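You operate a simulated robot arm through the tools that you are given. There is no shell and no other tool. Be economical: measure what you need, move in short steps, check, and stop when the job is done.

You run a simulated robot arm. Do the job below in one go: nothing can be reset, and whatever is moved stays where it is left.

JOB
Open the loading door all the way, then switch its power off.
Fine: draw the bolt back and leave it free; switch the power on, and off again only after the door has stopped.

Only the result counts: the job must be done as asked and must still hold three seconds after the hand-in. Knocking over, shifting, dropping, spilling or breaking anything else fails it.

ROBOT AND FRAMES
A 7-joint arm with a fingered hand on a trunk, on a base that drives. Base frame: it is fixed to the floor where the robot stands at the start and does not move with it; the origin is under the middle of the robot, x ahead of it, y to its left, z up. Readings come in m, rad, newtons and seconds.
With the tool pointing down near the work surface it reaches from about 0.4 to 0.88 m from the robot's upright axis, wherever it stands. Its first joint turns from -2.496 to 2.496 rad. Places, roughly: door bolt [0.9, 0, 1]; door power switch [0.8, -0.3, 1.2]; door up button [0.8, -0.3, 1.1]; loading door [1.3, 1, 1.3]. Payload 3 kg.
The tool frame sits at the grasp point between the pads (the TCP): z along the fingers, y along the line on which they close. The tips reach 0.026 m beyond it. Largest opening 0.148 m; the body of the gripper starts 0.073 m behind the TCP. The gripper is a hand of 3 fingers: y runs from the thumb to the fingers, the wrist lies at [0, 0, -0.229] in the tool frame.
Orientation is told as [roll, pitch, yaw] about the base's x, y, z axes, in that order, counted from this pose: with the fingers straight down and closing along the base's y, the tool's x points along the base's -x, its y along +y and its z along -z.

CONTROLS
- The arm moves only by the tool move_arm. Its argument "motion" is one flat list of numbers, 6 for each row, row after row: the turn, a rotation vector about the tool's x, y, z in rad, then the shift along the tool's x, y, z in cm. In form: [ax, ay, az, tx, ty, tz, ax, ay, az, tx, ty, tz, ...]. A call has 1 to 20 rows; each row shifts and turns the commanded pose from where the row before left it, along the tool's axes as they then stand. Each row takes 0.2 s and may step no farther than 0.05 m and 0.15 rad from the row before; otherwise, the whole call is refused. Where a pose cannot be reached the arm comes as near as it can. A force on the tool above 40 N (or 10 N above the force at the start of the call, whichever is more), or a blocked arm, ends the call early, and 0.2 s more pass. In this call time passes only in rows, and 0.2 s behind the last. It gives the time, the measured TCP pose, the force on the tool (base axes), the opening and the grip force at its end, in the units of the frame above (readings bear some noise), with the torque about the TCP (base axes, N m) and any sound that the robot's microphone picked up.
- Cameras (640 x 400 px; columns grow to the right, rows downward): "scene" is now at [0.1592, -0.0065, 1.9326]; the picture's right is [-0.08, -1.00, -0.00], its down [-0.62, 0.05, -0.78] and it looks along [0.78, -0.07, -0.62] (base axes); focal length 249 px, centre (320, 200). "wrist" rides on the gripper at [0.068, -0.039, -0.09] in the tool frame; the picture's right is [0.50, 0.87, 0.00], its down [-0.66, 0.38, -0.65] and it looks along [-0.57, 0.33, 0.76] (tool axes); focal length 222 px, centre (320, 200). There is no depth. A picture from a camera that has moved, and an enlarged one, comes with that camera's place and axes in the base frame and with its lens. The place of the scene camera against the robot may be out by one fixed shift of up to 0.018 m in any direction.
- get_image(camera): a new picture of that camera. The clock stands still meanwhile.
- slide_trunk(by): slides the trunk up (or, below 0, down) by that many m; the arm and the scene camera ride with it, the base frame stays. It gives what a move gives, with no picture.
- drive_base(legs): drives the robot by 1 to 6 legs, each [ahead, left, turn to the left] in m, m and rad, along the robot's own axes; the way and the turn of a leg run together, so that a leg with both is an arc; at most 1.5 m and 3.142 rad a leg. The arm and the cameras ride along, it lands a little off, and it stops where it bumps. It gives what a move gives.
- finger_targets(finger1, finger2, thumb_bend): sets how far each is bent, from 0 (flat) to 1 (curled in); at 0.3 the hand is open as for a grip, at 0.7 the pads meet at the TCP. One left out holds its place. A second passes; each finger stops where it meets its share of the squeeze, and holds until it gets a number again. It is the only way to open and close the hand. It gives what a move gives, with no picture; readings hold the bend of each and the force on the fingers (four entries, about 0 where the hand has none), thumb and palm.
- head_to(pan, tilt): turns the head with the scene camera to pan (to the left, within 1.501 rad either way) and tilt (down, from -0.506 to 1.204), counted from straight ahead of the robot. It gives what a move gives.
- close_up(camera, box): a new picture of the part [left, top, right, bottom] of that camera's present view, enlarged. The clock stands still meanwhile.
- hand_in(): hands the job in; it is judged then, once.

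Go step by step. Nothing tells you exact positions but the pictures and the camera data: compare them with the known pose of the tool, close in by small moves and look again before you grip or let go. The budget is 120 turns and 90 pictures, counting those below and the enlarged ones. Unless the task says otherwise, let go and move clear before handing in, and close with one line.

The tools are called after "Emit:" as name(argument=value, ...) on one line, values as JSON. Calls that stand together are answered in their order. move_arm: Moves the arm, as the interface text tells. Its arguments: {"type":"object","properties":{"motion":{"type":"array","items":{"type":"number"}}},"required":["motion"]} The other tools are called the same way: slide_trunk (by) slides the trunk up or down; finger_targets (finger1, finger2, thumb_bend) moves the fingers one by one; drive_base (legs) drives the base; head_to (pan, tilt) turns the head that bears the scene camera; get_image (camera) takes a picture; close_up (camera, box) takes an enlarged picture of a part of a camera's view; hand_in () hands the job in.

At the start:

```text
time: 0.0
tool_pos: [0.7987, -0.4263, 1.4646]
tcp_rot: [-0.001, 0.0, 0.001]
ft_force: [0.1, 0.4, -1.0]
torque: [0.0, 0.01, 0.0]
width: 0.1479
grip_force: 0.0
shape: jaw
bend: [0.3, 0.3, 0.3]
finger forces: [0.0, 0.0, 0.1, 0.1, 0.0, 0.1]
trunk travel left (down, up): [-0.842, 0.048]
robot x, y, heading: [0.0005, 0.0017, -0.002]
head pan, tilt: [-0.084, 0.668]
```

scene: 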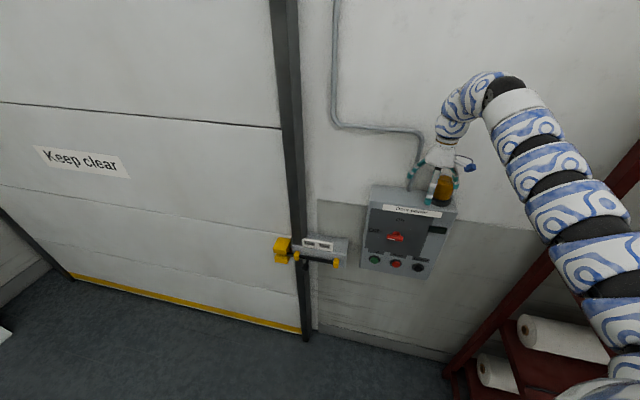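
wrist: 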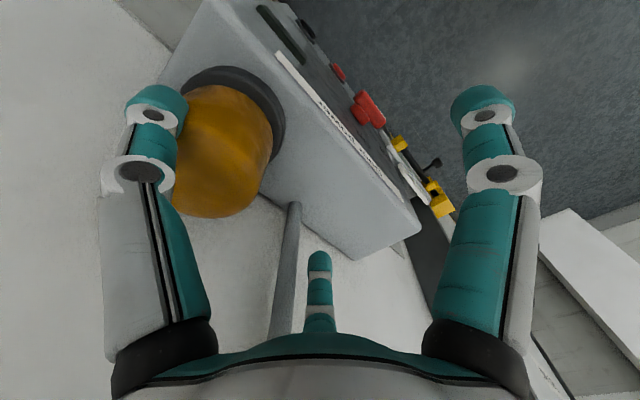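

I see the door with its bolt on the right edge and a control box with a rotary switch, three buttons and a beacon. I'll enlarge both to read them.

Emit:
close_up(camera="scene", box=[350, 170, 470, 290])

Emit:
close_up(camera="scene", box=[260, 220, 360, 280])

```text
3.33 times, centred on (410, 230) of scene
camera zoom: at [0.1592, -0.0065, 1.9326], right [-0.08, -1.0, 0.0], down [-0.62, 0.05, -0.78], along [0.78, -0.07, -0.62], focal length 830 px, centre (20, 100)
```

zoom: 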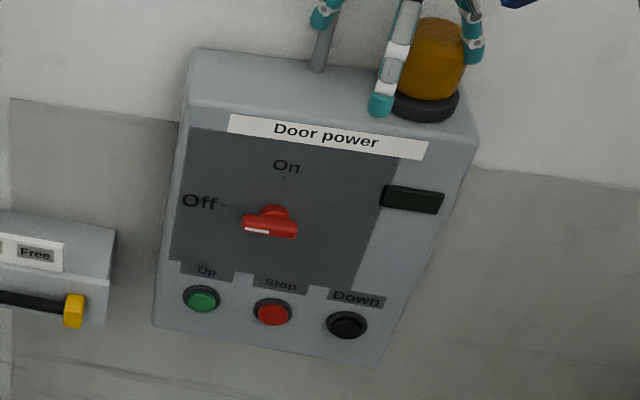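

```text
6.40 times, centred on (310, 250) of scene
camera zoom: at [0.1592, -0.0065, 1.9326], right [-0.08, -1.0, 0.0], down [-0.62, 0.05, -0.78], along [0.78, -0.07, -0.62], focal length 1594 px, centre (384, -120)
```

zoom: 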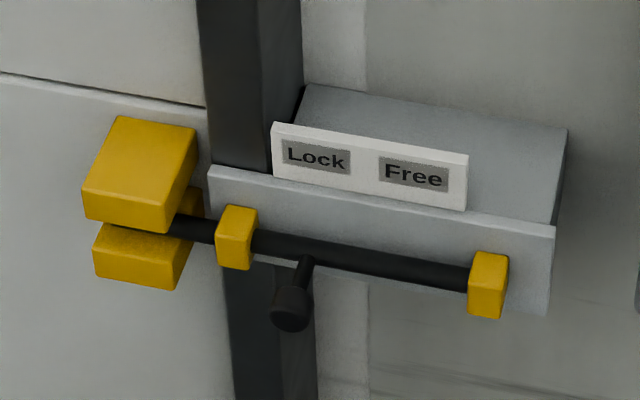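

The wall is turned about 17° about vertical (right end nearer to me). The bolt handle is at Lock, the switch at Off. I'll lift the hand off the beacon, back away and turn the fingers toward the wall.

Emit:
move_arm(motion=[0, 0, 0, 0, 0, -5, 0, 0, 0, 4, 0, -3, 0, 0, 0, 5, 0, 0, 0, 0, 0, 5, 0, 0, 0, 0, 0, 5, 0, 0])

Emit:
move_arm(motion=[0, -0.1428, 0, 0, 0, 0, 0, -0.1428, 0, 0, 0, 0, 0, -0.1428, 0, 0, 0, 0, 0, -0.1428, 0, 0, 0, 0, 0, -0.1428, 0, 0, 0, 0, 0, -0.1428, 0, 0, 0, 0, 0, -0.1428, 0, 0, 0, 0, 0, -0.1428, 0, 0, 0, 0, 0, -0.1428, 0, 0, 0, 0, 0, -0.1428, 0, 0, 0, 0, 0, -0.1428, 0, 0, 0, 0, 0.15, 0, 0, 0, 0, 0, 0.15, 0, 0, 0, 0, 0])

Emit:
get_image(camera="scene")

Emit:
get_image(camera="wrist")

```text
time: 1.2
tool_pos: [0.7614, -0.451, 1.4549]
tcp_rot: [0.001, -0.003, 0.0]
ft_force: [0.8, -0.5, 0.0]
torque: [0.01, 0.03, 0.0]
width: 0.1478
grip_force: 0.1
shape: jaw
bend: [0.3, 0.3, 0.3]
finger forces: [0.1, 0.0, 0.0, 0.0, 0.0, 0.0]
out of reach, approached as far as the arm can: row 1, 2, 3, 4, 5
trunk travel left (down, up): [-0.842, 0.048]
robot x, y, heading: [-0.0006, -0.005, -0.001]
head pan, tilt: [-0.084, 0.668]
```

```text
time: 4.0
tool_pos: [0.7666, -0.4633, 1.465]
tcp_rot: [0.002, -0.053, -0.001]
ft_force: [-0.2, 0.0, -0.3]
torque: [-0.01, 0.01, -0.01]
width: 0.148
grip_force: 0.0
shape: jaw
bend: [0.3, 0.3, 0.3]
finger forces: [0.1, 0.0, 0.0, 0.0, 0.0, 0.0]
out of reach, approached as far as the arm can: row 1, 2, 3, 4, 5, 6, 7, 8, 9, 10, 11, 12, 13
trunk travel left (down, up): [-0.842, 0.048]
robot x, y, heading: [0.0022, -0.0015, 0.004]
head pan, tilt: [-0.084, 0.668]
```

```text
85 pictures are left
camera scene: at [0.1592, -0.0065, 1.9326], right [-0.08, -1.0, 0.0], down [-0.62, 0.05, -0.78], along [0.78, -0.07, -0.62], focal length 249 px, centre (320, 200)
```

scene: 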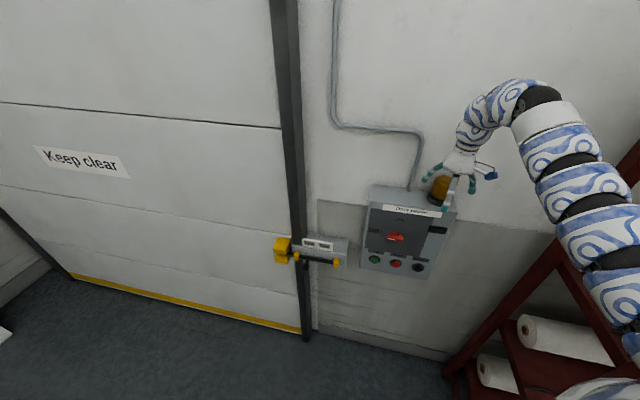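

```text
84 pictures are left
camera wrist: at [0.6933, -0.502, 1.5498], right [-0.5, 0.87, -0.02], down [0.62, 0.38, 0.69], along [0.6, 0.33, -0.73], focal length 222 px, centre (320, 200)
```

wrist: 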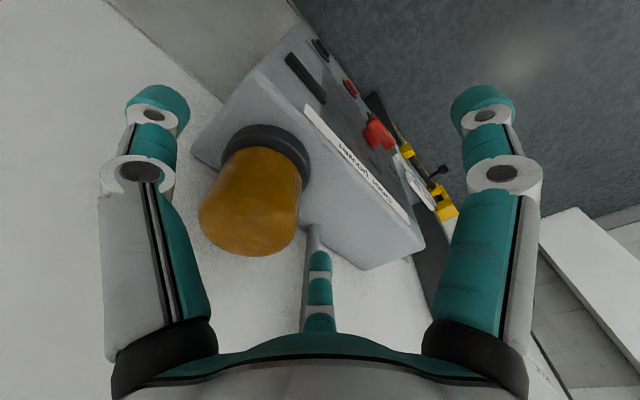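

The arm is at the edge of its reach here. I'll raise the trunk to clear the beacon and drive back from the wall.

Emit:
slide_trunk(by=0.045)

Emit:
drive_base(legs=[[-0.3, 0, 0]])

Emit:
get_image(camera="scene")

```text
time: 4.9
tool_pos: [0.7659, -0.4632, 1.5101]
tcp_rot: [0.003, -0.052, 0.0]
ft_force: [0.0, 0.4, -0.4]
torque: [0.0, 0.0, 0.03]
width: 0.1478
grip_force: 0.0
shape: jaw
bend: [0.3, 0.3, 0.3]
finger forces: [0.1, 0.0, 0.0, 0.1, 0.0, 0.0]
trunk travel left (down, up): [-0.887, 0.003]
robot x, y, heading: [0.0018, 0.0017, 0.001]
head pan, tilt: [-0.084, 0.668]
```

```text
time: 6.9
tool_pos: [0.4638, -0.4587, 1.5108]
tcp_rot: [0.001, -0.052, 0.009]
ft_force: [-0.2, -0.2, 0.2]
torque: [-0.03, -0.06, 0.0]
width: 0.1478
grip_force: 0.1
shape: jaw
bend: [0.3, 0.3, 0.3]
finger forces: [0.0, 0.0, 0.0, 0.1, 0.0, 0.0]
trunk travel left (down, up): [-0.887, 0.003]
robot x, y, heading: [-0.3068, -0.0042, 0.011]
head pan, tilt: [-0.084, 0.668]
```

```text
83 pictures are left
camera scene: at [-0.1466, -0.0064, 1.9777], right [-0.08, -1.0, 0.0], down [-0.62, 0.05, -0.79], along [0.78, -0.06, -0.62], focal length 249 px, centre (320, 200)
```

scene: 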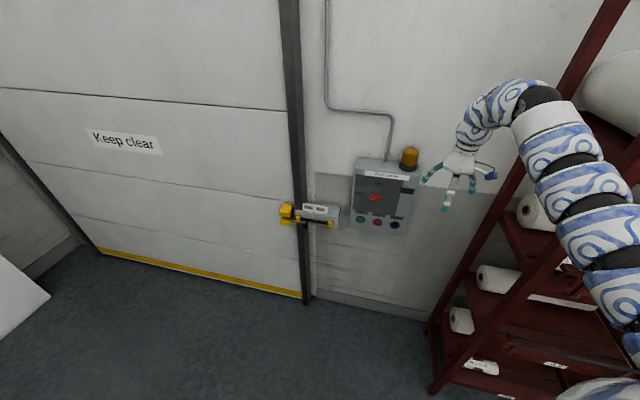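

Clear of the beacon. Now lower the hand, shift it left and turn it to face the wall.

Emit:
move_arm(motion=[0, 0, 0, 0, 0, 5, 0, 0, 0, 0, 0, 5, 0, 0, 0, 0, 0, 5, 0, 0, 0, 0, 0, 5, 0, 0, 0, 0, 4, 0, 0, 0, 0, 0, 4, 0, 0, 0, 0, 0, 4, 0])

Emit:
move_arm(motion=[0, -0.1428, 0, 0, 0, 0, 0, -0.1428, 0, 0, 0, 0, 0, -0.1428, 0, 0, 0, 0, 0, -0.1428, 0, 0, 0, 0, 0, -0.1428, 0, 0, 0, 0, 0, -0.1428, 0, 0, 0, 0])

```text
time: 8.5
tool_pos: [0.4658, -0.464, 1.5011]
tcp_rot: [0.004, -0.052, 0.007]
ft_force: [-0.1, 0.6, 0.4]
torque: [-0.02, -0.02, 0.02]
width: 0.1478
grip_force: 0.0
shape: jaw
bend: [0.3, 0.3, 0.3]
finger forces: [0.1, 0.1, 0.0, 0.1, 0.0, 0.0]
out of reach, approached as far as the arm can: row 1, 2, 3, 4, 5, 6, 7
trunk travel left (down, up): [-0.887, 0.003]
robot x, y, heading: [-0.3029, -0.0008, 0.011]
head pan, tilt: [-0.084, 0.668]
```

```text
time: 9.9
tool_pos: [0.4658, -0.4656, 1.5008]
tcp_rot: [0.003, -0.053, 0.007]
ft_force: [-0.4, -0.2, -0.3]
torque: [0.0, -0.03, 0.0]
width: 0.1479
grip_force: 0.1
shape: jaw
bend: [0.3, 0.3, 0.3]
finger forces: [0.0, 0.0, 0.0, 0.0, 0.1, 0.1]
out of reach, approached as far as the arm can: row 1, 2, 3, 4, 5, 6
trunk travel left (down, up): [-0.887, 0.003]
robot x, y, heading: [-0.3061, -0.0024, 0.008]
head pan, tilt: [-0.084, 0.668]
```

The arm barely responds; I'll test with one small move to learn how the commands are taken.

Emit:
move_arm(motion=[0, 0, 0, 0, 0, 2])

Emit:
move_arm(motion=[0, 0, 0, 3, 0, 0])

Emit:
move_arm(motion=[0, 0, 0, 0, 3, 0])

```text
time: 10.3
tool_pos: [0.4655, -0.4692, 1.4919]
tcp_rot: [0.005, -0.049, 0.002]
ft_force: [0.2, 0.7, -0.4]
torque: [0.02, -0.02, 0.04]
width: 0.1479
grip_force: 0.1
shape: jaw
bend: [0.3, 0.3, 0.3]
finger forces: [0.1, 0.0, 0.0, 0.0, 0.1, 0.1]
out of reach, approached as far as the arm can: row 1
trunk travel left (down, up): [-0.887, 0.003]
robot x, y, heading: [-0.3011, -0.0018, 0.003]
head pan, tilt: [-0.084, 0.668]
```

```text
time: 10.7
tool_pos: [0.4663, -0.4691, 1.4923]
tcp_rot: [0.005, -0.05, 0.004]
ft_force: [-0.2, -0.2, 0.0]
torque: [0.04, 0.02, 0.01]
width: 0.1479
grip_force: 0.1
shape: jaw
bend: [0.3, 0.3, 0.3]
finger forces: [0.0, 0.0, 0.0, 0.1, 0.0, 0.0]
out of reach, approached as far as the arm can: row 1
trunk travel left (down, up): [-0.887, 0.003]
robot x, y, heading: [-0.3064, -0.0047, 0.008]
head pan, tilt: [-0.084, 0.668]
```

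```text
time: 11.1
tool_pos: [0.465, -0.4697, 1.4915]
tcp_rot: [0.004, -0.05, 0.004]
ft_force: [-0.1, 0.2, 0.0]
torque: [-0.01, 0.01, -0.01]
width: 0.1479
grip_force: 0.2
shape: jaw
bend: [0.3, 0.3, 0.3]
finger forces: [0.0, 0.0, 0.0, 0.0, 0.0, 0.0]
out of reach, approached as far as the arm can: row 1
trunk travel left (down, up): [-0.887, 0.003]
robot x, y, heading: [-0.3058, 0.0008, 0.014]
head pan, tilt: [-0.084, 0.668]
```

Still stuck near a joint limit; I'll probe other directions singly.

Emit:
move_arm(motion=[0, 0, 0, -3, 0, 0])

Emit:
move_arm(motion=[0, 0, -0.12, 0, 0, 0])

Emit:
move_arm(motion=[0, 0, 0, 0, -3, 0])

Emit:
move_arm(motion=[0, 0.12, 0, 0, 0, 0])

```text
time: 11.5
tool_pos: [0.4971, -0.4692, 1.4917]
tcp_rot: [0.003, -0.047, 0.004]
ft_force: [0.9, 0.2, -0.9]
torque: [0.01, 0.05, -0.02]
width: 0.1481
grip_force: 0.1
shape: jaw
bend: [0.3, 0.3, 0.3]
finger forces: [0.0, 0.1, 0.0, 0.0, 0.0, 0.0]
trunk travel left (down, up): [-0.887, 0.003]
robot x, y, heading: [-0.3023, -0.0018, 0.008]
head pan, tilt: [-0.084, 0.668]
```

```text
time: 11.9
tool_pos: [0.4981, -0.469, 1.4936]
tcp_rot: [-0.003, -0.049, 0.128]
ft_force: [0.3, 0.4, -0.2]
torque: [-0.02, 0.01, -0.01]
width: 0.148
grip_force: 0.0
shape: jaw
bend: [0.3, 0.3, 0.3]
finger forces: [0.0, 0.0, 0.1, 0.0, 0.0, 0.1]
trunk travel left (down, up): [-0.887, 0.003]
robot x, y, heading: [-0.3065, -0.0016, 0.007]
head pan, tilt: [-0.084, 0.668]
```

```text
time: 12.3
tool_pos: [0.5017, -0.501, 1.4926]
tcp_rot: [-0.003, -0.048, 0.124]
ft_force: [-0.2, -0.7, -0.1]
torque: [0.01, -0.01, 0.02]
width: 0.1477
grip_force: 0.0
shape: jaw
bend: [0.3, 0.3, 0.3]
finger forces: [0.0, 0.1, 0.0, 0.0, 0.0, 0.0]
trunk travel left (down, up): [-0.887, 0.003]
robot x, y, heading: [-0.3018, 0.0002, 0.01]
head pan, tilt: [-0.084, 0.668]
```

```text
time: 12.7
tool_pos: [0.5018, -0.4985, 1.4922]
tcp_rot: [-0.003, 0.072, 0.124]
ft_force: [0.6, -0.1, -0.3]
torque: [0.03, 0.03, 0.01]
width: 0.1478
grip_force: 0.0
shape: jaw
bend: [0.3, 0.3, 0.3]
finger forces: [0.1, 0.0, 0.0, 0.0, 0.0, 0.0]
trunk travel left (down, up): [-0.887, 0.003]
robot x, y, heading: [-0.3038, 0.0023, 0.005]
head pan, tilt: [-0.084, 0.668]
```

Moves outward work and moves inward don't, so the elbow is folded to its limit. I'll back up a bit and swing the fingers up about the wrist instead.

Emit:
drive_base(legs=[[-0.25, 0, 0]])

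Emit:
move_arm(motion=[0, -0.1428, 0, -3.3, 0, 0, 0, -0.1428, 0, -3.3, 0, 0, 0, -0.1428, 0, -3.3, 0, 0, 0, -0.1428, 0, -3.3, 0, 0])

Emit:
get_image(camera="scene")

```text
time: 14.6
tool_pos: [0.2408, -0.5078, 1.4943]
tcp_rot: [-0.003, 0.07, 0.116]
ft_force: [0.0, 0.3, 0.3]
torque: [0.04, -0.01, 0.06]
width: 0.1479
grip_force: 0.1
shape: jaw
bend: [0.3, 0.3, 0.3]
finger forces: [0.1, 0.0, 0.0, 0.0, 0.0, 0.1]
trunk travel left (down, up): [-0.887, 0.003]
robot x, y, heading: [-0.5584, -0.003, 0.002]
head pan, tilt: [-0.084, 0.668]
```

```text
time: 15.6
tool_pos: [0.3707, -0.4928, 1.5134]
tcp_rot: [-0.003, -0.501, 0.117]
ft_force: [-0.6, 0.2, 0.1]
torque: [0.01, 0.01, 0.04]
width: 0.1478
grip_force: 0.1
shape: jaw
bend: [0.3, 0.3, 0.3]
finger forces: [0.0, 0.0, 0.0, 0.1, 0.0, 0.1]
trunk travel left (down, up): [-0.887, 0.003]
robot x, y, heading: [-0.5608, -0.0009, 0.002]
head pan, tilt: [-0.084, 0.668]
```

```text
82 pictures are left
camera scene: at [-0.3992, -0.0088, 1.9775], right [-0.09, -1.0, 0.0], down [-0.62, 0.05, -0.78], along [0.78, -0.07, -0.62], focal length 249 px, centre (320, 200)
```

scene: 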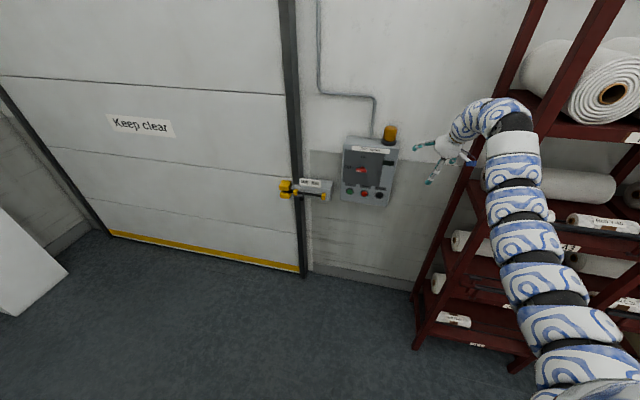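

That works. Continue until the fingers are level, then yaw right to face the wall squarely.

Emit:
move_arm(motion=[0, -0.1428, 0, -3.3, 0, 0, 0, -0.1428, 0, -3.3, 0, 0, 0, -0.1428, 0, -3.3, 0, 0, 0, -0.1428, 0, -3.3, 0, 0, 0, -0.1428, 0, -3.3, 0, 0, 0, -0.1428, 0, -3.3, 0, 0, 0, -0.1428, 0, -3.3, 0, 0, 0, -0.07, 0, -1.6, 0, 0, 0.14, 0, 0, 0, -3.2, 0, 0.14, 0, 0, 0, -3.2, 0, 0.14, 0, 0, 0, -3.2, 0])

Emit:
get_image(camera="wrist")

```text
time: 18.0
tool_pos: [0.4991, -0.5741, 1.7071]
tcp_rot: [-1.956, -1.567, 1.65]
ft_force: [-0.1, 0.0, -0.1]
torque: [0.01, 0.0, 0.02]
width: 0.1475
grip_force: 0.1
shape: jaw
bend: [0.3, 0.3, 0.3]
finger forces: [0.0, 0.0, 0.1, 0.0, 0.0, 0.0]
trunk travel left (down, up): [-0.887, 0.003]
robot x, y, heading: [-0.5581, -0.0031, 0.002]
head pan, tilt: [-0.084, 0.668]
```

```text
81 pictures are left
camera wrist: at [0.4001, -0.5822, 1.6379], right [0.26, 0.82, -0.5], down [-0.51, 0.56, 0.65], along [0.82, 0.09, 0.57], focal length 222 px, centre (320, 200)
```

wrist: 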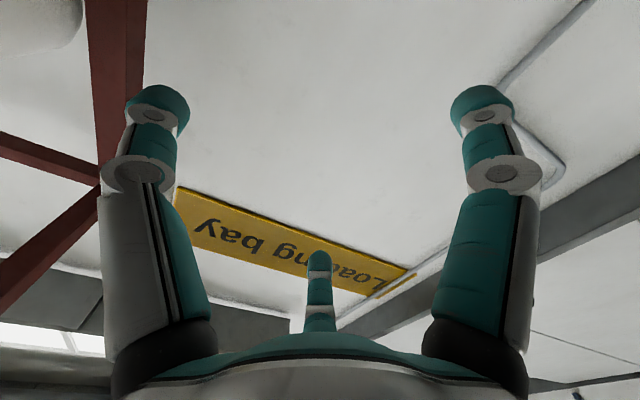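

The hand faces the wall. Now I'll lower the trunk to the working height and look.

Emit:
slide_trunk(by=-0.55)

Emit:
get_image(camera="scene")

Emit:
get_image(camera="wrist")

```text
refused: -0.55 is not a number from -0.4 to 0.4
```

```text
80 pictures are left
camera scene: at [-0.3994, -0.0086, 1.9775], right [-0.09, -1.0, 0.0], down [-0.62, 0.05, -0.78], along [0.78, -0.07, -0.62], focal length 249 px, centre (320, 200)
```

scene: 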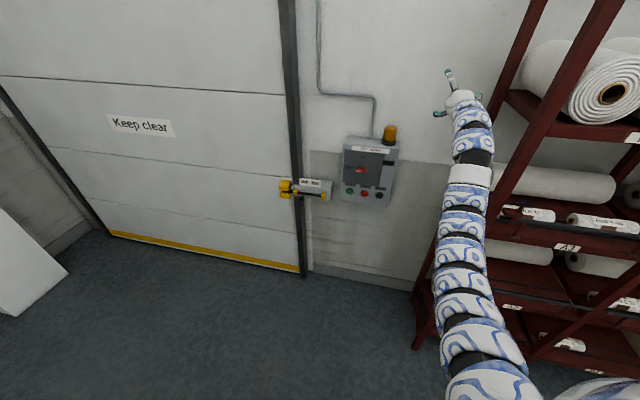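

```text
79 pictures are left
camera wrist: at [0.4001, -0.5822, 1.6379], right [0.26, 0.82, -0.5], down [-0.51, 0.56, 0.65], along [0.82, 0.09, 0.57], focal length 222 px, centre (320, 200)
```

wrist: 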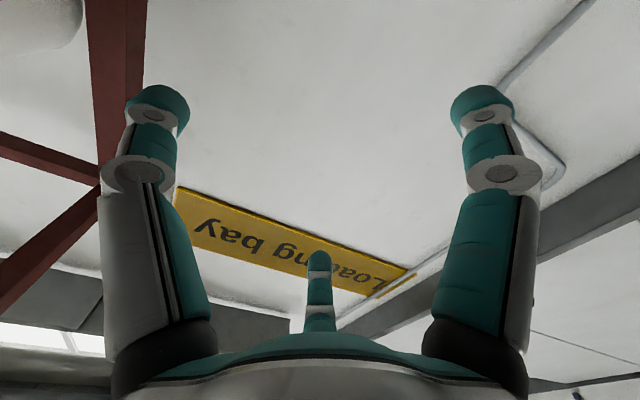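

The limit is 0.4 per call, so I'll lower in two strokes and tilt the head less.

Emit:
slide_trunk(by=-0.4)

Emit:
slide_trunk(by=-0.15)

Emit:
head_to(pan=-0.2, tilt=0.3)

Emit:
get_image(camera="scene")

Emit:
get_image(camera="wrist")

```text
time: 21.8
tool_pos: [0.4994, -0.5699, 1.3058]
tcp_rot: [-1.856, -1.567, 1.553]
ft_force: [-0.2, 0.8, 0.5]
torque: [-0.02, 0.01, -0.02]
width: 0.1479
grip_force: 0.1
shape: jaw
bend: [0.3, 0.3, 0.3]
finger forces: [0.0, 0.0, 0.1, 0.0, 0.0, 0.0]
trunk travel left (down, up): [-0.487, 0.403]
robot x, y, heading: [-0.5598, -0.0005, 0.003]
head pan, tilt: [-0.084, 0.668]
```

```text
time: 23.6
tool_pos: [0.5, -0.5715, 1.1554]
tcp_rot: [-1.912, -1.567, 1.608]
ft_force: [-0.3, -0.1, -0.5]
torque: [-0.01, -0.02, 0.0]
width: 0.1478
grip_force: 0.1
shape: jaw
bend: [0.3, 0.3, 0.3]
finger forces: [0.0, 0.1, 0.1, 0.1, 0.0, 0.0]
trunk travel left (down, up): [-0.337, 0.553]
robot x, y, heading: [-0.5559, -0.0037, 0.002]
head pan, tilt: [-0.084, 0.668]
```

```text
time: 24.4
tool_pos: [0.4988, -0.5711, 1.1561]
tcp_rot: [-1.87, -1.566, 1.568]
ft_force: [0.1, -1.1, 0.7]
torque: [-0.04, 0.02, -0.02]
width: 0.1477
grip_force: 0.1
shape: jaw
bend: [0.3, 0.3, 0.3]
finger forces: [0.0, 0.0, 0.0, 0.0, 0.0, 0.0]
trunk travel left (down, up): [-0.337, 0.553]
robot x, y, heading: [-0.5574, -0.0025, 0.006]
head pan, tilt: [-0.201, 0.3]
```

```text
78 pictures are left
camera scene: at [-0.394, -0.0202, 1.4609], right [-0.2, -0.98, 0.0], down [-0.29, 0.06, -0.95], along [0.94, -0.19, -0.3], focal length 249 px, centre (320, 200)
```

scene: 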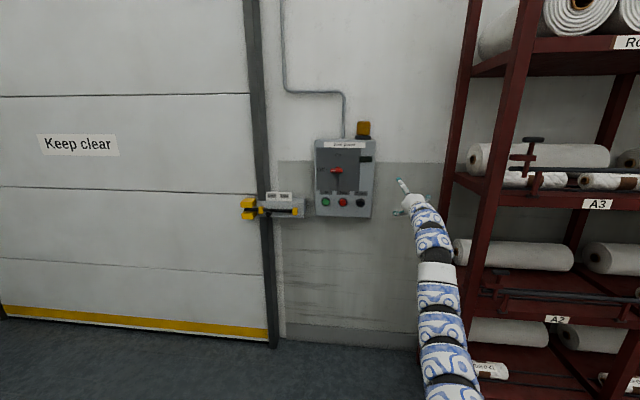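

```text
77 pictures are left
camera wrist: at [0.4005, -0.5811, 1.0878], right [0.26, 0.83, -0.5], down [-0.51, 0.56, 0.65], along [0.82, 0.09, 0.57], focal length 222 px, centre (320, 200)
```

wrist: 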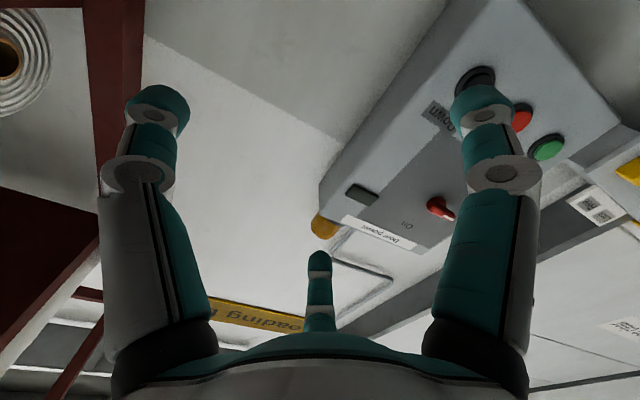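

I'll enlarge both targets from this view to triangulate them.

Emit:
close_up(camera="scene", box=[300, 115, 396, 225])

Emit:
close_up(camera="scene", box=[232, 180, 312, 230])

Emit:
close_up(camera="wrist", box=[400, 40, 640, 240])

```text
3.64 times, centred on (348, 170) of scene
camera zoom: at [-0.394, -0.0202, 1.4609], right [-0.2, -0.98, 0.0], down [-0.29, 0.06, -0.95], along [0.94, -0.19, -0.3], focal length 905 px, centre (218, 309)
```

zoom: 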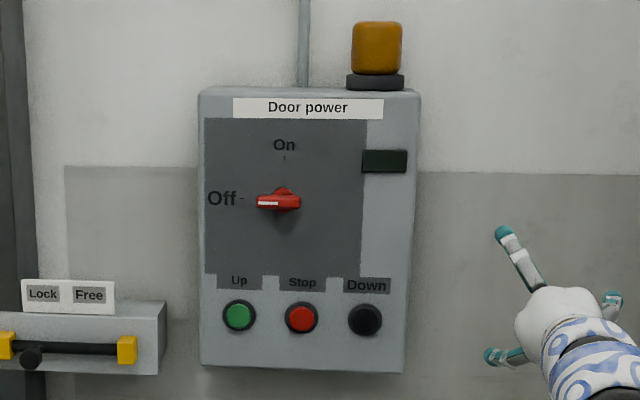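

```text
8.00 times, centred on (272, 205) of scene
camera zoom: at [-0.394, -0.0202, 1.4609], right [-0.2, -0.98, 0.0], down [-0.29, 0.06, -0.95], along [0.94, -0.19, -0.3], focal length 1992 px, centre (704, 160)
```

zoom: 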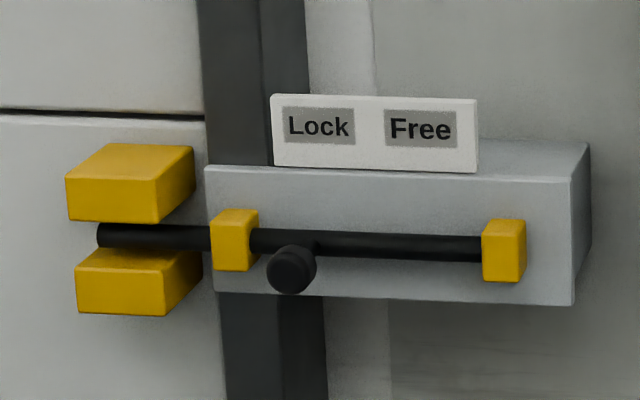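

```text
2.00 times, centred on (520, 140) of wrist
camera zoom: at [0.4005, -0.5811, 1.0878], right [0.26, 0.83, -0.5], down [-0.51, 0.56, 0.65], along [0.82, 0.09, 0.57], focal length 444 px, centre (-80, 320)
```

zoom: 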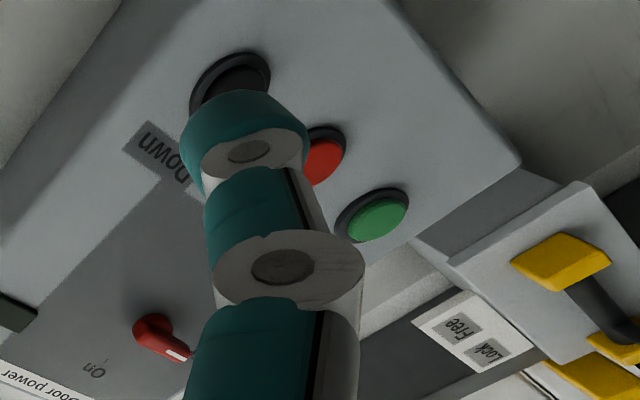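

Estimates: Up button ≈ (0.816, −0.30, 1.057), bolt knob ≈ (0.85, 0.00, 1.00), with the knob pointing out of the wall. I'll drive left and lower the trunk so the hand lines up with the bolt knob at a safe distance.

Emit:
drive_base(legs=[[0, 0.6, 0], [0.15, 0, 0]])

Emit:
slide_trunk(by=-0.13)

Emit:
head_to(pan=-0.4, tilt=0.3)

Emit:
get_image(camera="scene")

Emit:
get_image(camera="wrist")

```text
time: 28.8
tool_pos: [0.6531, 0.0377, 1.1558]
tcp_rot: [-1.851, -1.566, 1.551]
ft_force: [0.2, -0.3, -0.2]
torque: [-0.03, -0.02, 0.03]
width: 0.1479
grip_force: 0.1
shape: jaw
bend: [0.3, 0.3, 0.3]
finger forces: [0.0, 0.0, 0.0, 0.0, 0.0, 0.1]
trunk travel left (down, up): [-0.337, 0.553]
robot x, y, heading: [-0.4076, 0.606, 0.004]
head pan, tilt: [-0.201, 0.3]
```

```text
time: 30.4
tool_pos: [0.6529, 0.0387, 1.0261]
tcp_rot: [-1.913, -1.568, 1.613]
ft_force: [0.5, -0.7, 0.7]
torque: [0.01, 0.03, 0.0]
width: 0.1481
grip_force: 0.0
shape: jaw
bend: [0.3, 0.3, 0.3]
finger forces: [0.1, 0.1, 0.0, 0.0, 0.0, 0.0]
trunk travel left (down, up): [-0.207, 0.683]
robot x, y, heading: [-0.407, 0.6034, 0.0]
head pan, tilt: [-0.201, 0.3]
```

```text
time: 31.1
tool_pos: [0.653, 0.0393, 1.0263]
tcp_rot: [-1.875, -1.568, 1.577]
ft_force: [-0.3, -0.5, -0.1]
torque: [-0.02, 0.0, 0.01]
width: 0.148
grip_force: 0.0
shape: jaw
bend: [0.3, 0.3, 0.3]
finger forces: [0.1, 0.0, 0.0, 0.0, 0.0, 0.0]
trunk travel left (down, up): [-0.207, 0.683]
robot x, y, heading: [-0.404, 0.6058, 0.006]
head pan, tilt: [-0.4, 0.3]
```

```text
73 pictures are left
camera scene: at [-0.2472, 0.5693, 1.331], right [-0.39, -0.92, 0.0], down [-0.27, 0.11, -0.96], along [0.88, -0.37, -0.3], focal length 249 px, centre (320, 200)
```

scene: 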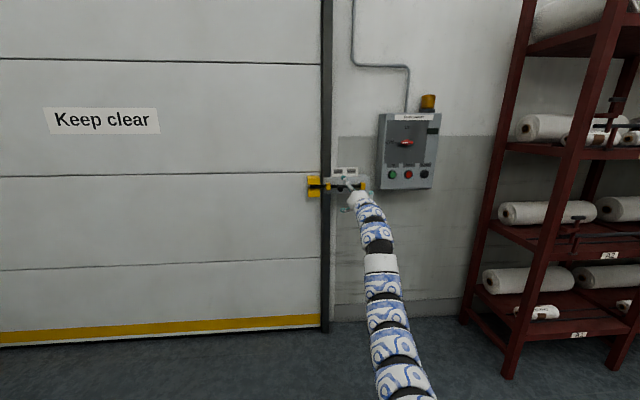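

```text
72 pictures are left
camera wrist: at [0.5546, 0.0287, 0.9577], right [0.26, 0.83, -0.5], down [-0.51, 0.56, 0.65], along [0.82, 0.09, 0.57], focal length 222 px, centre (320, 200)
```

wrist: 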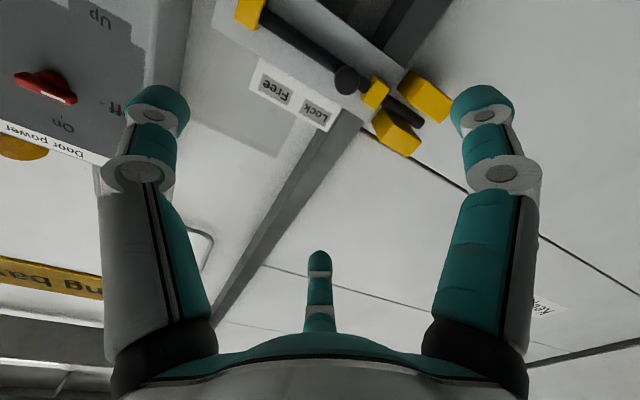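

The wrist camera confirms the knob at about (0.85, −0.002, 0.996). I'll align on its axis and stop about 6 cm short.

Emit:
move_arm(motion=[0, 0, 0, 3, 2, 0, 0, 0, 0, 0, 0, 4, 0, 0, 0, 0, 0, 4, 0, 0, 0, 0, 0, 3, 0, 0, 0, 0, 0, 3])

Emit:
get_image(camera="wrist")

Emit:
close_up(camera="scene", box=[296, 150, 392, 210])

```text
time: 32.3
tool_pos: [0.7552, 0.0231, 0.9897]
tcp_rot: [-1.656, -1.568, 1.356]
ft_force: [0.7, -0.3, -0.3]
torque: [-0.03, -0.02, 0.01]
width: 0.1481
grip_force: 0.1
shape: jaw
bend: [0.3, 0.3, 0.3]
finger forces: [0.1, 0.0, 0.0, 0.0, 0.1, 0.0]
out of reach, approached as far as the arm can: row 4, 5
trunk travel left (down, up): [-0.207, 0.683]
robot x, y, heading: [-0.4043, 0.6025, -0.002]
head pan, tilt: [-0.4, 0.3]
```

```text
71 pictures are left
camera wrist: at [0.6569, 0.0138, 0.9215], right [0.26, 0.83, -0.5], down [-0.51, 0.56, 0.65], along [0.82, 0.09, 0.57], focal length 222 px, centre (320, 200)
```

wrist: 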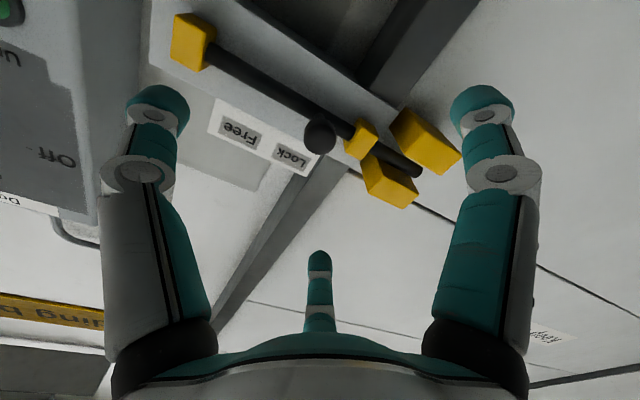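

```text
6.67 times, centred on (344, 180) of scene
camera zoom: at [-0.2468, 0.5689, 1.3307], right [-0.39, -0.92, 0.0], down [-0.27, 0.11, -0.96], along [0.88, -0.37, -0.3], focal length 1660 px, centre (160, 333)
```

zoom: 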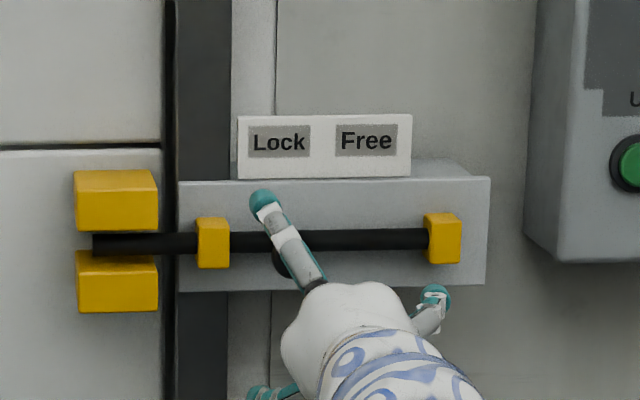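

Knob refined to (0.842, 0.000, 0.995); the hand is well aligned but the arm is at full stretch. I'll retract the arm 20 cm along the tool axis and drive the base in instead.

Emit:
move_arm(motion=[0, 0, 0, 0, 0, -4, 0, 0, 0, 0, 0, -4, 0, 0, 0, 0, 0, -4, 0, 0, 0, 0, 0, -4, 0, 0, 0, 0, 0, -4, 0, 0, 0, 0, 0, -4])

```text
time: 33.7
tool_pos: [0.5264, 0.1023, 0.9888]
tcp_rot: [-1.815, -1.568, 1.518]
ft_force: [0.4, 0.3, 0.8]
torque: [-0.04, 0.0, 0.01]
width: 0.1478
grip_force: 0.0
shape: jaw
bend: [0.3, 0.3, 0.3]
finger forces: [0.0, 0.0, 0.0, 0.0, 0.0, 0.0]
trunk travel left (down, up): [-0.207, 0.683]
robot x, y, heading: [-0.4093, 0.6059, 0.002]
head pan, tilt: [-0.4, 0.3]
```

Retraction worked. Drive in about 26 cm along the tool axis.

Emit:
drive_base(legs=[[0.248, -0.078, 0]])

Emit:
get_image(camera="wrist")

```text
time: 35.6
tool_pos: [0.7809, 0.0306, 0.9908]
tcp_rot: [-1.917, -1.567, 1.625]
ft_force: [0.5, -0.5, 0.4]
torque: [-0.01, 0.03, 0.0]
width: 0.1482
grip_force: 0.1
shape: jaw
bend: [0.3, 0.3, 0.3]
finger forces: [0.0, 0.0, 0.0, 0.1, 0.0, 0.1]
trunk travel left (down, up): [-0.207, 0.683]
robot x, y, heading: [-0.1565, 0.5301, 0.011]
head pan, tilt: [-0.4, 0.3]
```

```text
69 pictures are left
camera wrist: at [0.6821, 0.0198, 0.9213], right [0.25, 0.83, -0.5], down [-0.52, 0.55, 0.65], along [0.82, 0.1, 0.57], focal length 222 px, centre (320, 200)
```

wrist: 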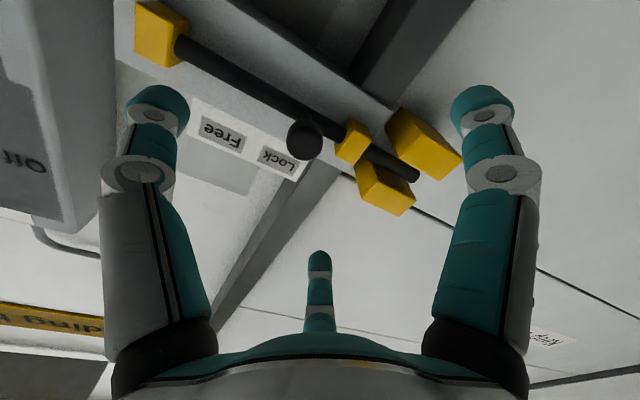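

Small lateral correction, then advance onto the knob.

Emit:
move_arm(motion=[0, 0, 0, -0.4, -1.1, 0, 0, 0, 0, 0, 0, 2.5, 0, 0, 0, 0, 0, 2.5])

Emit:
get_image(camera="wrist")

```text
time: 36.4
tool_pos: [0.8257, 0.0047, 0.995]
tcp_rot: [-2.295, -1.568, 1.999]
ft_force: [-0.4, 0.0, 0.4]
torque: [-0.02, 0.02, 0.05]
width: 0.148
grip_force: 0.0
shape: jaw
bend: [0.3, 0.3, 0.3]
finger forces: [0.1, 0.1, 0.0, 0.0, 0.1, 0.0]
trunk travel left (down, up): [-0.207, 0.683]
robot x, y, heading: [-0.1568, 0.5264, 0.008]
head pan, tilt: [-0.4, 0.3]
```

```text
68 pictures are left
camera wrist: at [0.7273, -0.0065, 0.9253], right [0.25, 0.83, -0.5], down [-0.52, 0.55, 0.65], along [0.82, 0.1, 0.57], focal length 222 px, centre (320, 200)
```

wrist: 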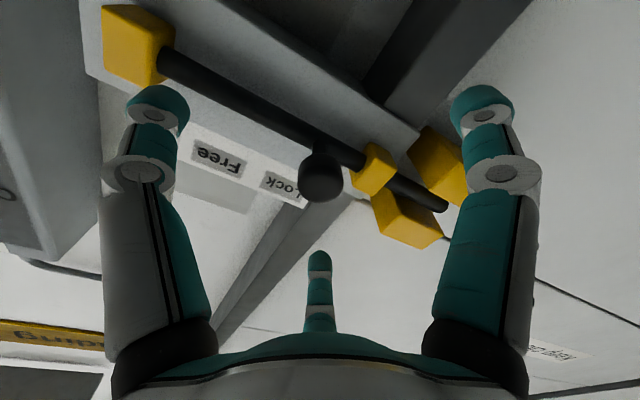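

The knob is dead on axis, about 2 cm ahead of the TCP. Advance 2 cm and close gently.

Emit:
move_arm(motion=[0, 0, 0, 0, 0, 2])

Emit:
finger_targets(finger1=0.62, finger2=0.62, thumb_bend=0.62)

Emit:
get_image(camera="wrist")

```text
time: 36.8
tool_pos: [0.8456, -0.0009, 0.9944]
tcp_rot: [-1.955, -1.566, 1.661]
ft_force: [-0.8, 0.6, 0.0]
torque: [-0.02, 0.04, -0.01]
width: 0.1478
grip_force: 0.0
shape: jaw
bend: [0.3, 0.3, 0.3]
finger forces: [0.0, 0.0, 0.1, 0.0, 0.0, 0.0]
trunk travel left (down, up): [-0.207, 0.683]
robot x, y, heading: [-0.1529, 0.5301, 0.011]
head pan, tilt: [-0.4, 0.3]
```

```text
time: 37.8
tool_pos: [0.8447, 0.0004, 0.9945]
tcp_rot: [-1.929, -1.567, 1.632]
ft_force: [0.9, 1.6, 2.1]
torque: [0.02, 0.0, 0.01]
width: 0.0237
grip_force: 1.4
shape: fingers
bend: [0.62, 0.6, 0.62]
finger forces: [0.0, 2.2, 0.1, 0.0, 0.1, 0.0]
trunk travel left (down, up): [-0.207, 0.683]
robot x, y, heading: [-0.1557, 0.522, 0.009]
head pan, tilt: [-0.4, 0.3]
```

```text
67 pictures are left
camera wrist: at [0.7461, -0.0106, 0.926], right [0.25, 0.83, -0.5], down [-0.52, 0.55, 0.65], along [0.82, 0.1, 0.57], focal length 222 px, centre (320, 200)
```

wrist: 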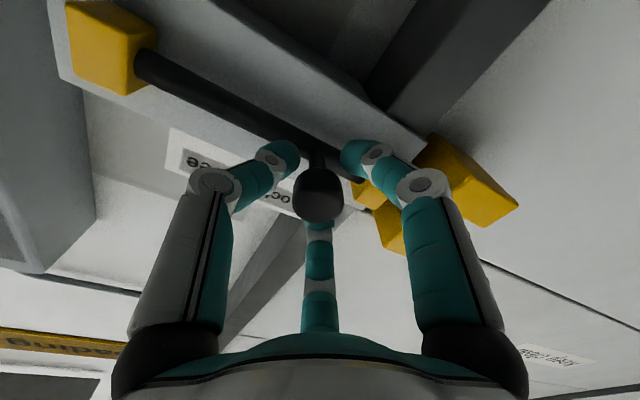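

The knob is caged. I'll snug the grip and slide it right (tool −y) in small rows.

Emit:
finger_targets(finger1=0.66, finger2=0.66, thumb_bend=0.66)

Emit:
move_arm(motion=[0, 0, 0, 0, -1, 0, 0, 0, 0, 0, -1, 0, 0, 0, 0, 0, -1, 0])

Emit:
get_image(camera="wrist")

```text
time: 38.8
tool_pos: [0.8446, 0.0003, 0.9943]
tcp_rot: [-1.914, -1.568, 1.623]
ft_force: [1.9, 0.1, 3.2]
torque: [-0.02, -0.05, -0.04]
width: 0.0163
grip_force: 4.1
shape: fingers
bend: [0.65, 0.6, 0.64]
finger forces: [1.0, 5.0, 0.0, 0.1, 2.5, 0.1]
trunk travel left (down, up): [-0.207, 0.683]
robot x, y, heading: [-0.1552, 0.5267, 0.005]
head pan, tilt: [-0.4, 0.3]
```

```text
time: 39.6
tool_pos: [0.8357, -0.0284, 0.9957]
tcp_rot: [-1.831, -1.568, 1.538]
ft_force: [0.5, -0.1, 0.3]
torque: [0.02, -0.01, -0.06]
width: 0.016
grip_force: 4.7
shape: fingers
bend: [0.64, 0.6, 0.65]
finger forces: [1.7, 4.4, 0.0, 0.1, 3.1, 0.0]
trunk travel left (down, up): [-0.207, 0.683]
robot x, y, heading: [-0.1566, 0.5258, 0.011]
head pan, tilt: [-0.4, 0.3]
```

```text
66 pictures are left
camera wrist: at [0.7368, -0.0399, 0.9266], right [0.25, 0.83, -0.5], down [-0.52, 0.55, 0.65], along [0.82, 0.1, 0.57], focal length 222 px, centre (320, 200)
```

wrist: 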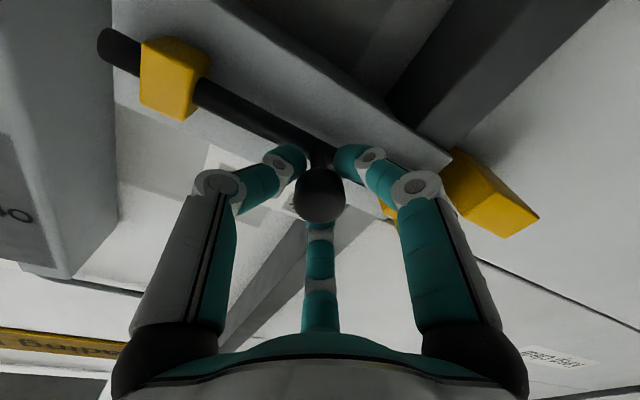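

The bolt slides freely: its rear end is emerging from the right bracket. Continue to the stop.

Emit:
move_arm(motion=[0, 0, 0, 0, -1, 0, 0, 0, 0, 0, -1, 0, 0, 0, 0, 0, -1, 0, 0, 0, 0, 0, -1, 0])

Emit:
close_up(camera="scene", box=[280, 130, 440, 230])

Emit:
get_image(camera="wrist")

```text
time: 40.6
tool_pos: [0.8244, -0.065, 0.9942]
tcp_rot: [-1.956, -1.566, 1.663]
ft_force: [2.5, 5.3, 2.8]
torque: [-0.02, -0.04, 0.11]
width: 0.0161
grip_force: 3.5
shape: fingers
bend: [0.64, 0.6, 0.66]
finger forces: [2.3, 5.6, 0.0, 0.0, 0.7, 0.1]
trunk travel left (down, up): [-0.207, 0.683]
robot x, y, heading: [-0.1551, 0.5304, 0.013]
head pan, tilt: [-0.4, 0.3]
```

```text
4.00 times, centred on (360, 180) of scene
camera zoom: at [0.0036, 0.4946, 1.331], right [-0.38, -0.92, 0.0], down [-0.27, 0.11, -0.96], along [0.88, -0.36, -0.3], focal length 996 px, centre (160, 280)
```

zoom: 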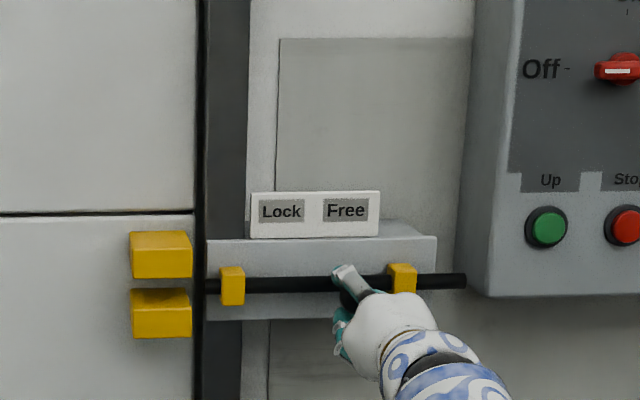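

```text
64 pictures are left
camera wrist: at [0.7257, -0.0759, 0.9263], right [0.25, 0.83, -0.5], down [-0.52, 0.55, 0.65], along [0.82, 0.1, 0.57], focal length 222 px, centre (320, 200)
```

wrist: 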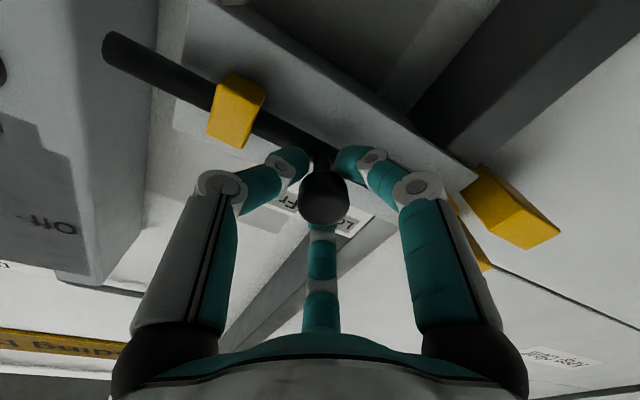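

Bolt end has left the keeper after about 7 cm and resistance appears. One more centimetre to confirm the stop.

Emit:
move_arm(motion=[0, 0, 0, 0, -0.5, 0, 0, 0, 0, 0, -0.5, 0, 0, 0, 0, 0, -0.5, 0])

```text
time: 41.4
tool_pos: [0.8195, -0.0837, 0.9939]
tcp_rot: [-1.623, -1.567, 1.326]
ft_force: [-0.4, -0.7, 2.1]
torque: [0.02, -0.07, -0.06]
width: 0.0112
grip_force: 1.2
shape: fingers
bend: [0.66, 0.64, 0.66]
finger forces: [0.1, 2.1, 0.0, 0.0, 0.1, 0.0]
trunk travel left (down, up): [-0.207, 0.683]
robot x, y, heading: [-0.154, 0.529, 0.006]
head pan, tilt: [-0.4, 0.3]
```

Emit:
get_image(camera="wrist")

Emit:
close_up(camera="scene", box=[280, 130, 440, 230])

```text
63 pictures are left
camera wrist: at [0.7203, -0.0938, 0.926], right [0.25, 0.83, -0.5], down [-0.51, 0.55, 0.65], along [0.82, 0.09, 0.57], focal length 222 px, centre (320, 200)
```

wrist: 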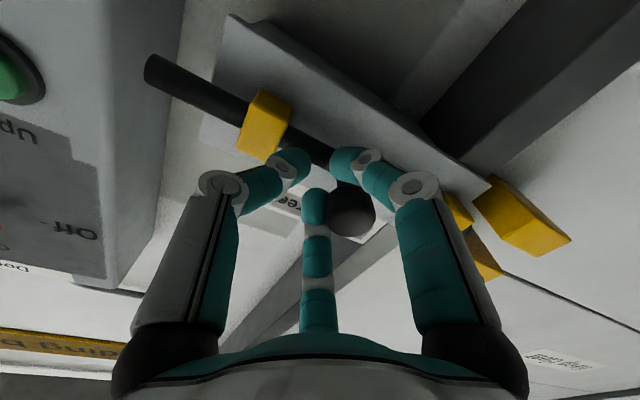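

```text
4.00 times, centred on (360, 180) of scene
camera zoom: at [0.0034, 0.4937, 1.331], right [-0.38, -0.92, 0.0], down [-0.27, 0.11, -0.96], along [0.88, -0.36, -0.3], focal length 996 px, centre (160, 280)
```

zoom: 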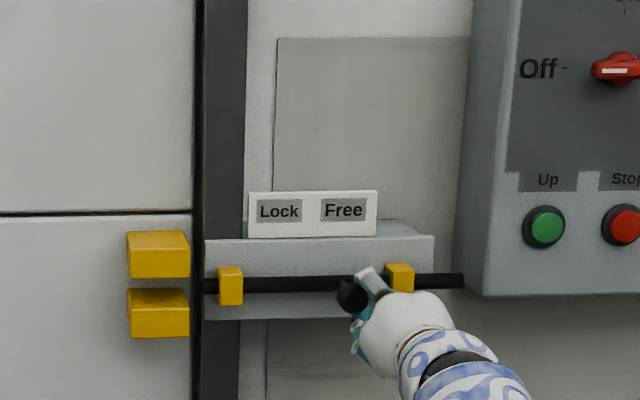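

The bolt is against its stop at Free (the knob slipped between the fingers). Open the hand and back straight out.

Emit:
finger_targets(finger1=0.3, finger2=0.3, thumb_bend=0.3)

Emit:
move_arm(motion=[0, 0, 0, 0, 0, -3, 0, 0, 0, 0, 0, -4, 0, 0, 0, 0, 0, -4, 0, 0, 0, 0, 0, -4])

Emit:
close_up(camera="scene", box=[280, 130, 440, 230])

Emit:
get_image(camera="wrist")

```text
time: 42.4
tool_pos: [0.8198, -0.0814, 0.9949]
tcp_rot: [-1.836, -1.567, 1.541]
ft_force: [0.4, 0.7, 0.2]
torque: [0.02, 0.01, 0.02]
width: 0.1261
grip_force: 0.1
shape: fingers
bend: [0.3, 0.3, 0.3]
finger forces: [0.1, 0.1, 0.0, 0.1, 0.1, 0.1]
trunk travel left (down, up): [-0.207, 0.683]
robot x, y, heading: [-0.1561, 0.5302, 0.01]
head pan, tilt: [-0.4, 0.3]
```

```text
time: 43.4
tool_pos: [0.6803, -0.0355, 0.9965]
tcp_rot: [-1.884, -1.568, 1.592]
ft_force: [-0.1, 0.6, 0.0]
torque: [-0.01, 0.01, -0.02]
width: 0.1267
grip_force: 0.1
shape: fingers
bend: [0.3, 0.3, 0.3]
finger forces: [0.1, 0.0, 0.1, 0.0, 0.1, 0.0]
trunk travel left (down, up): [-0.207, 0.683]
robot x, y, heading: [-0.1535, 0.5285, 0.008]
head pan, tilt: [-0.4, 0.3]
```

```text
4.00 times, centred on (360, 180) of scene
camera zoom: at [0.0038, 0.4941, 1.331], right [-0.38, -0.92, 0.0], down [-0.27, 0.11, -0.96], along [0.88, -0.36, -0.3], focal length 996 px, centre (160, 280)
```

zoom: 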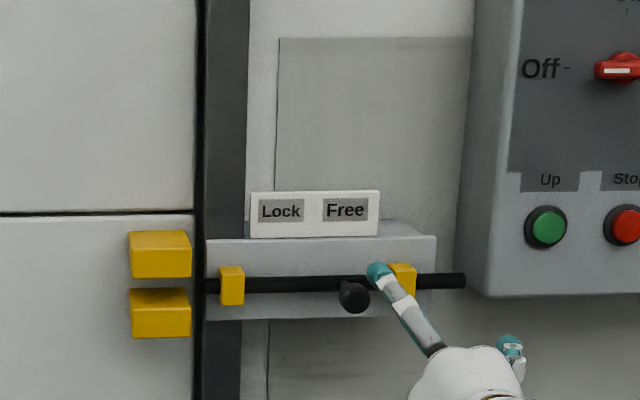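

```text
60 pictures are left
camera wrist: at [0.581, -0.0456, 0.9286], right [0.25, 0.83, -0.5], down [-0.52, 0.55, 0.65], along [0.82, 0.1, 0.57], focal length 222 px, centre (320, 200)
```

wrist: 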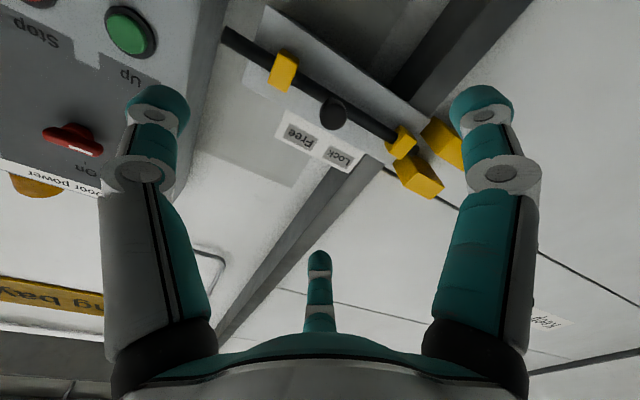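

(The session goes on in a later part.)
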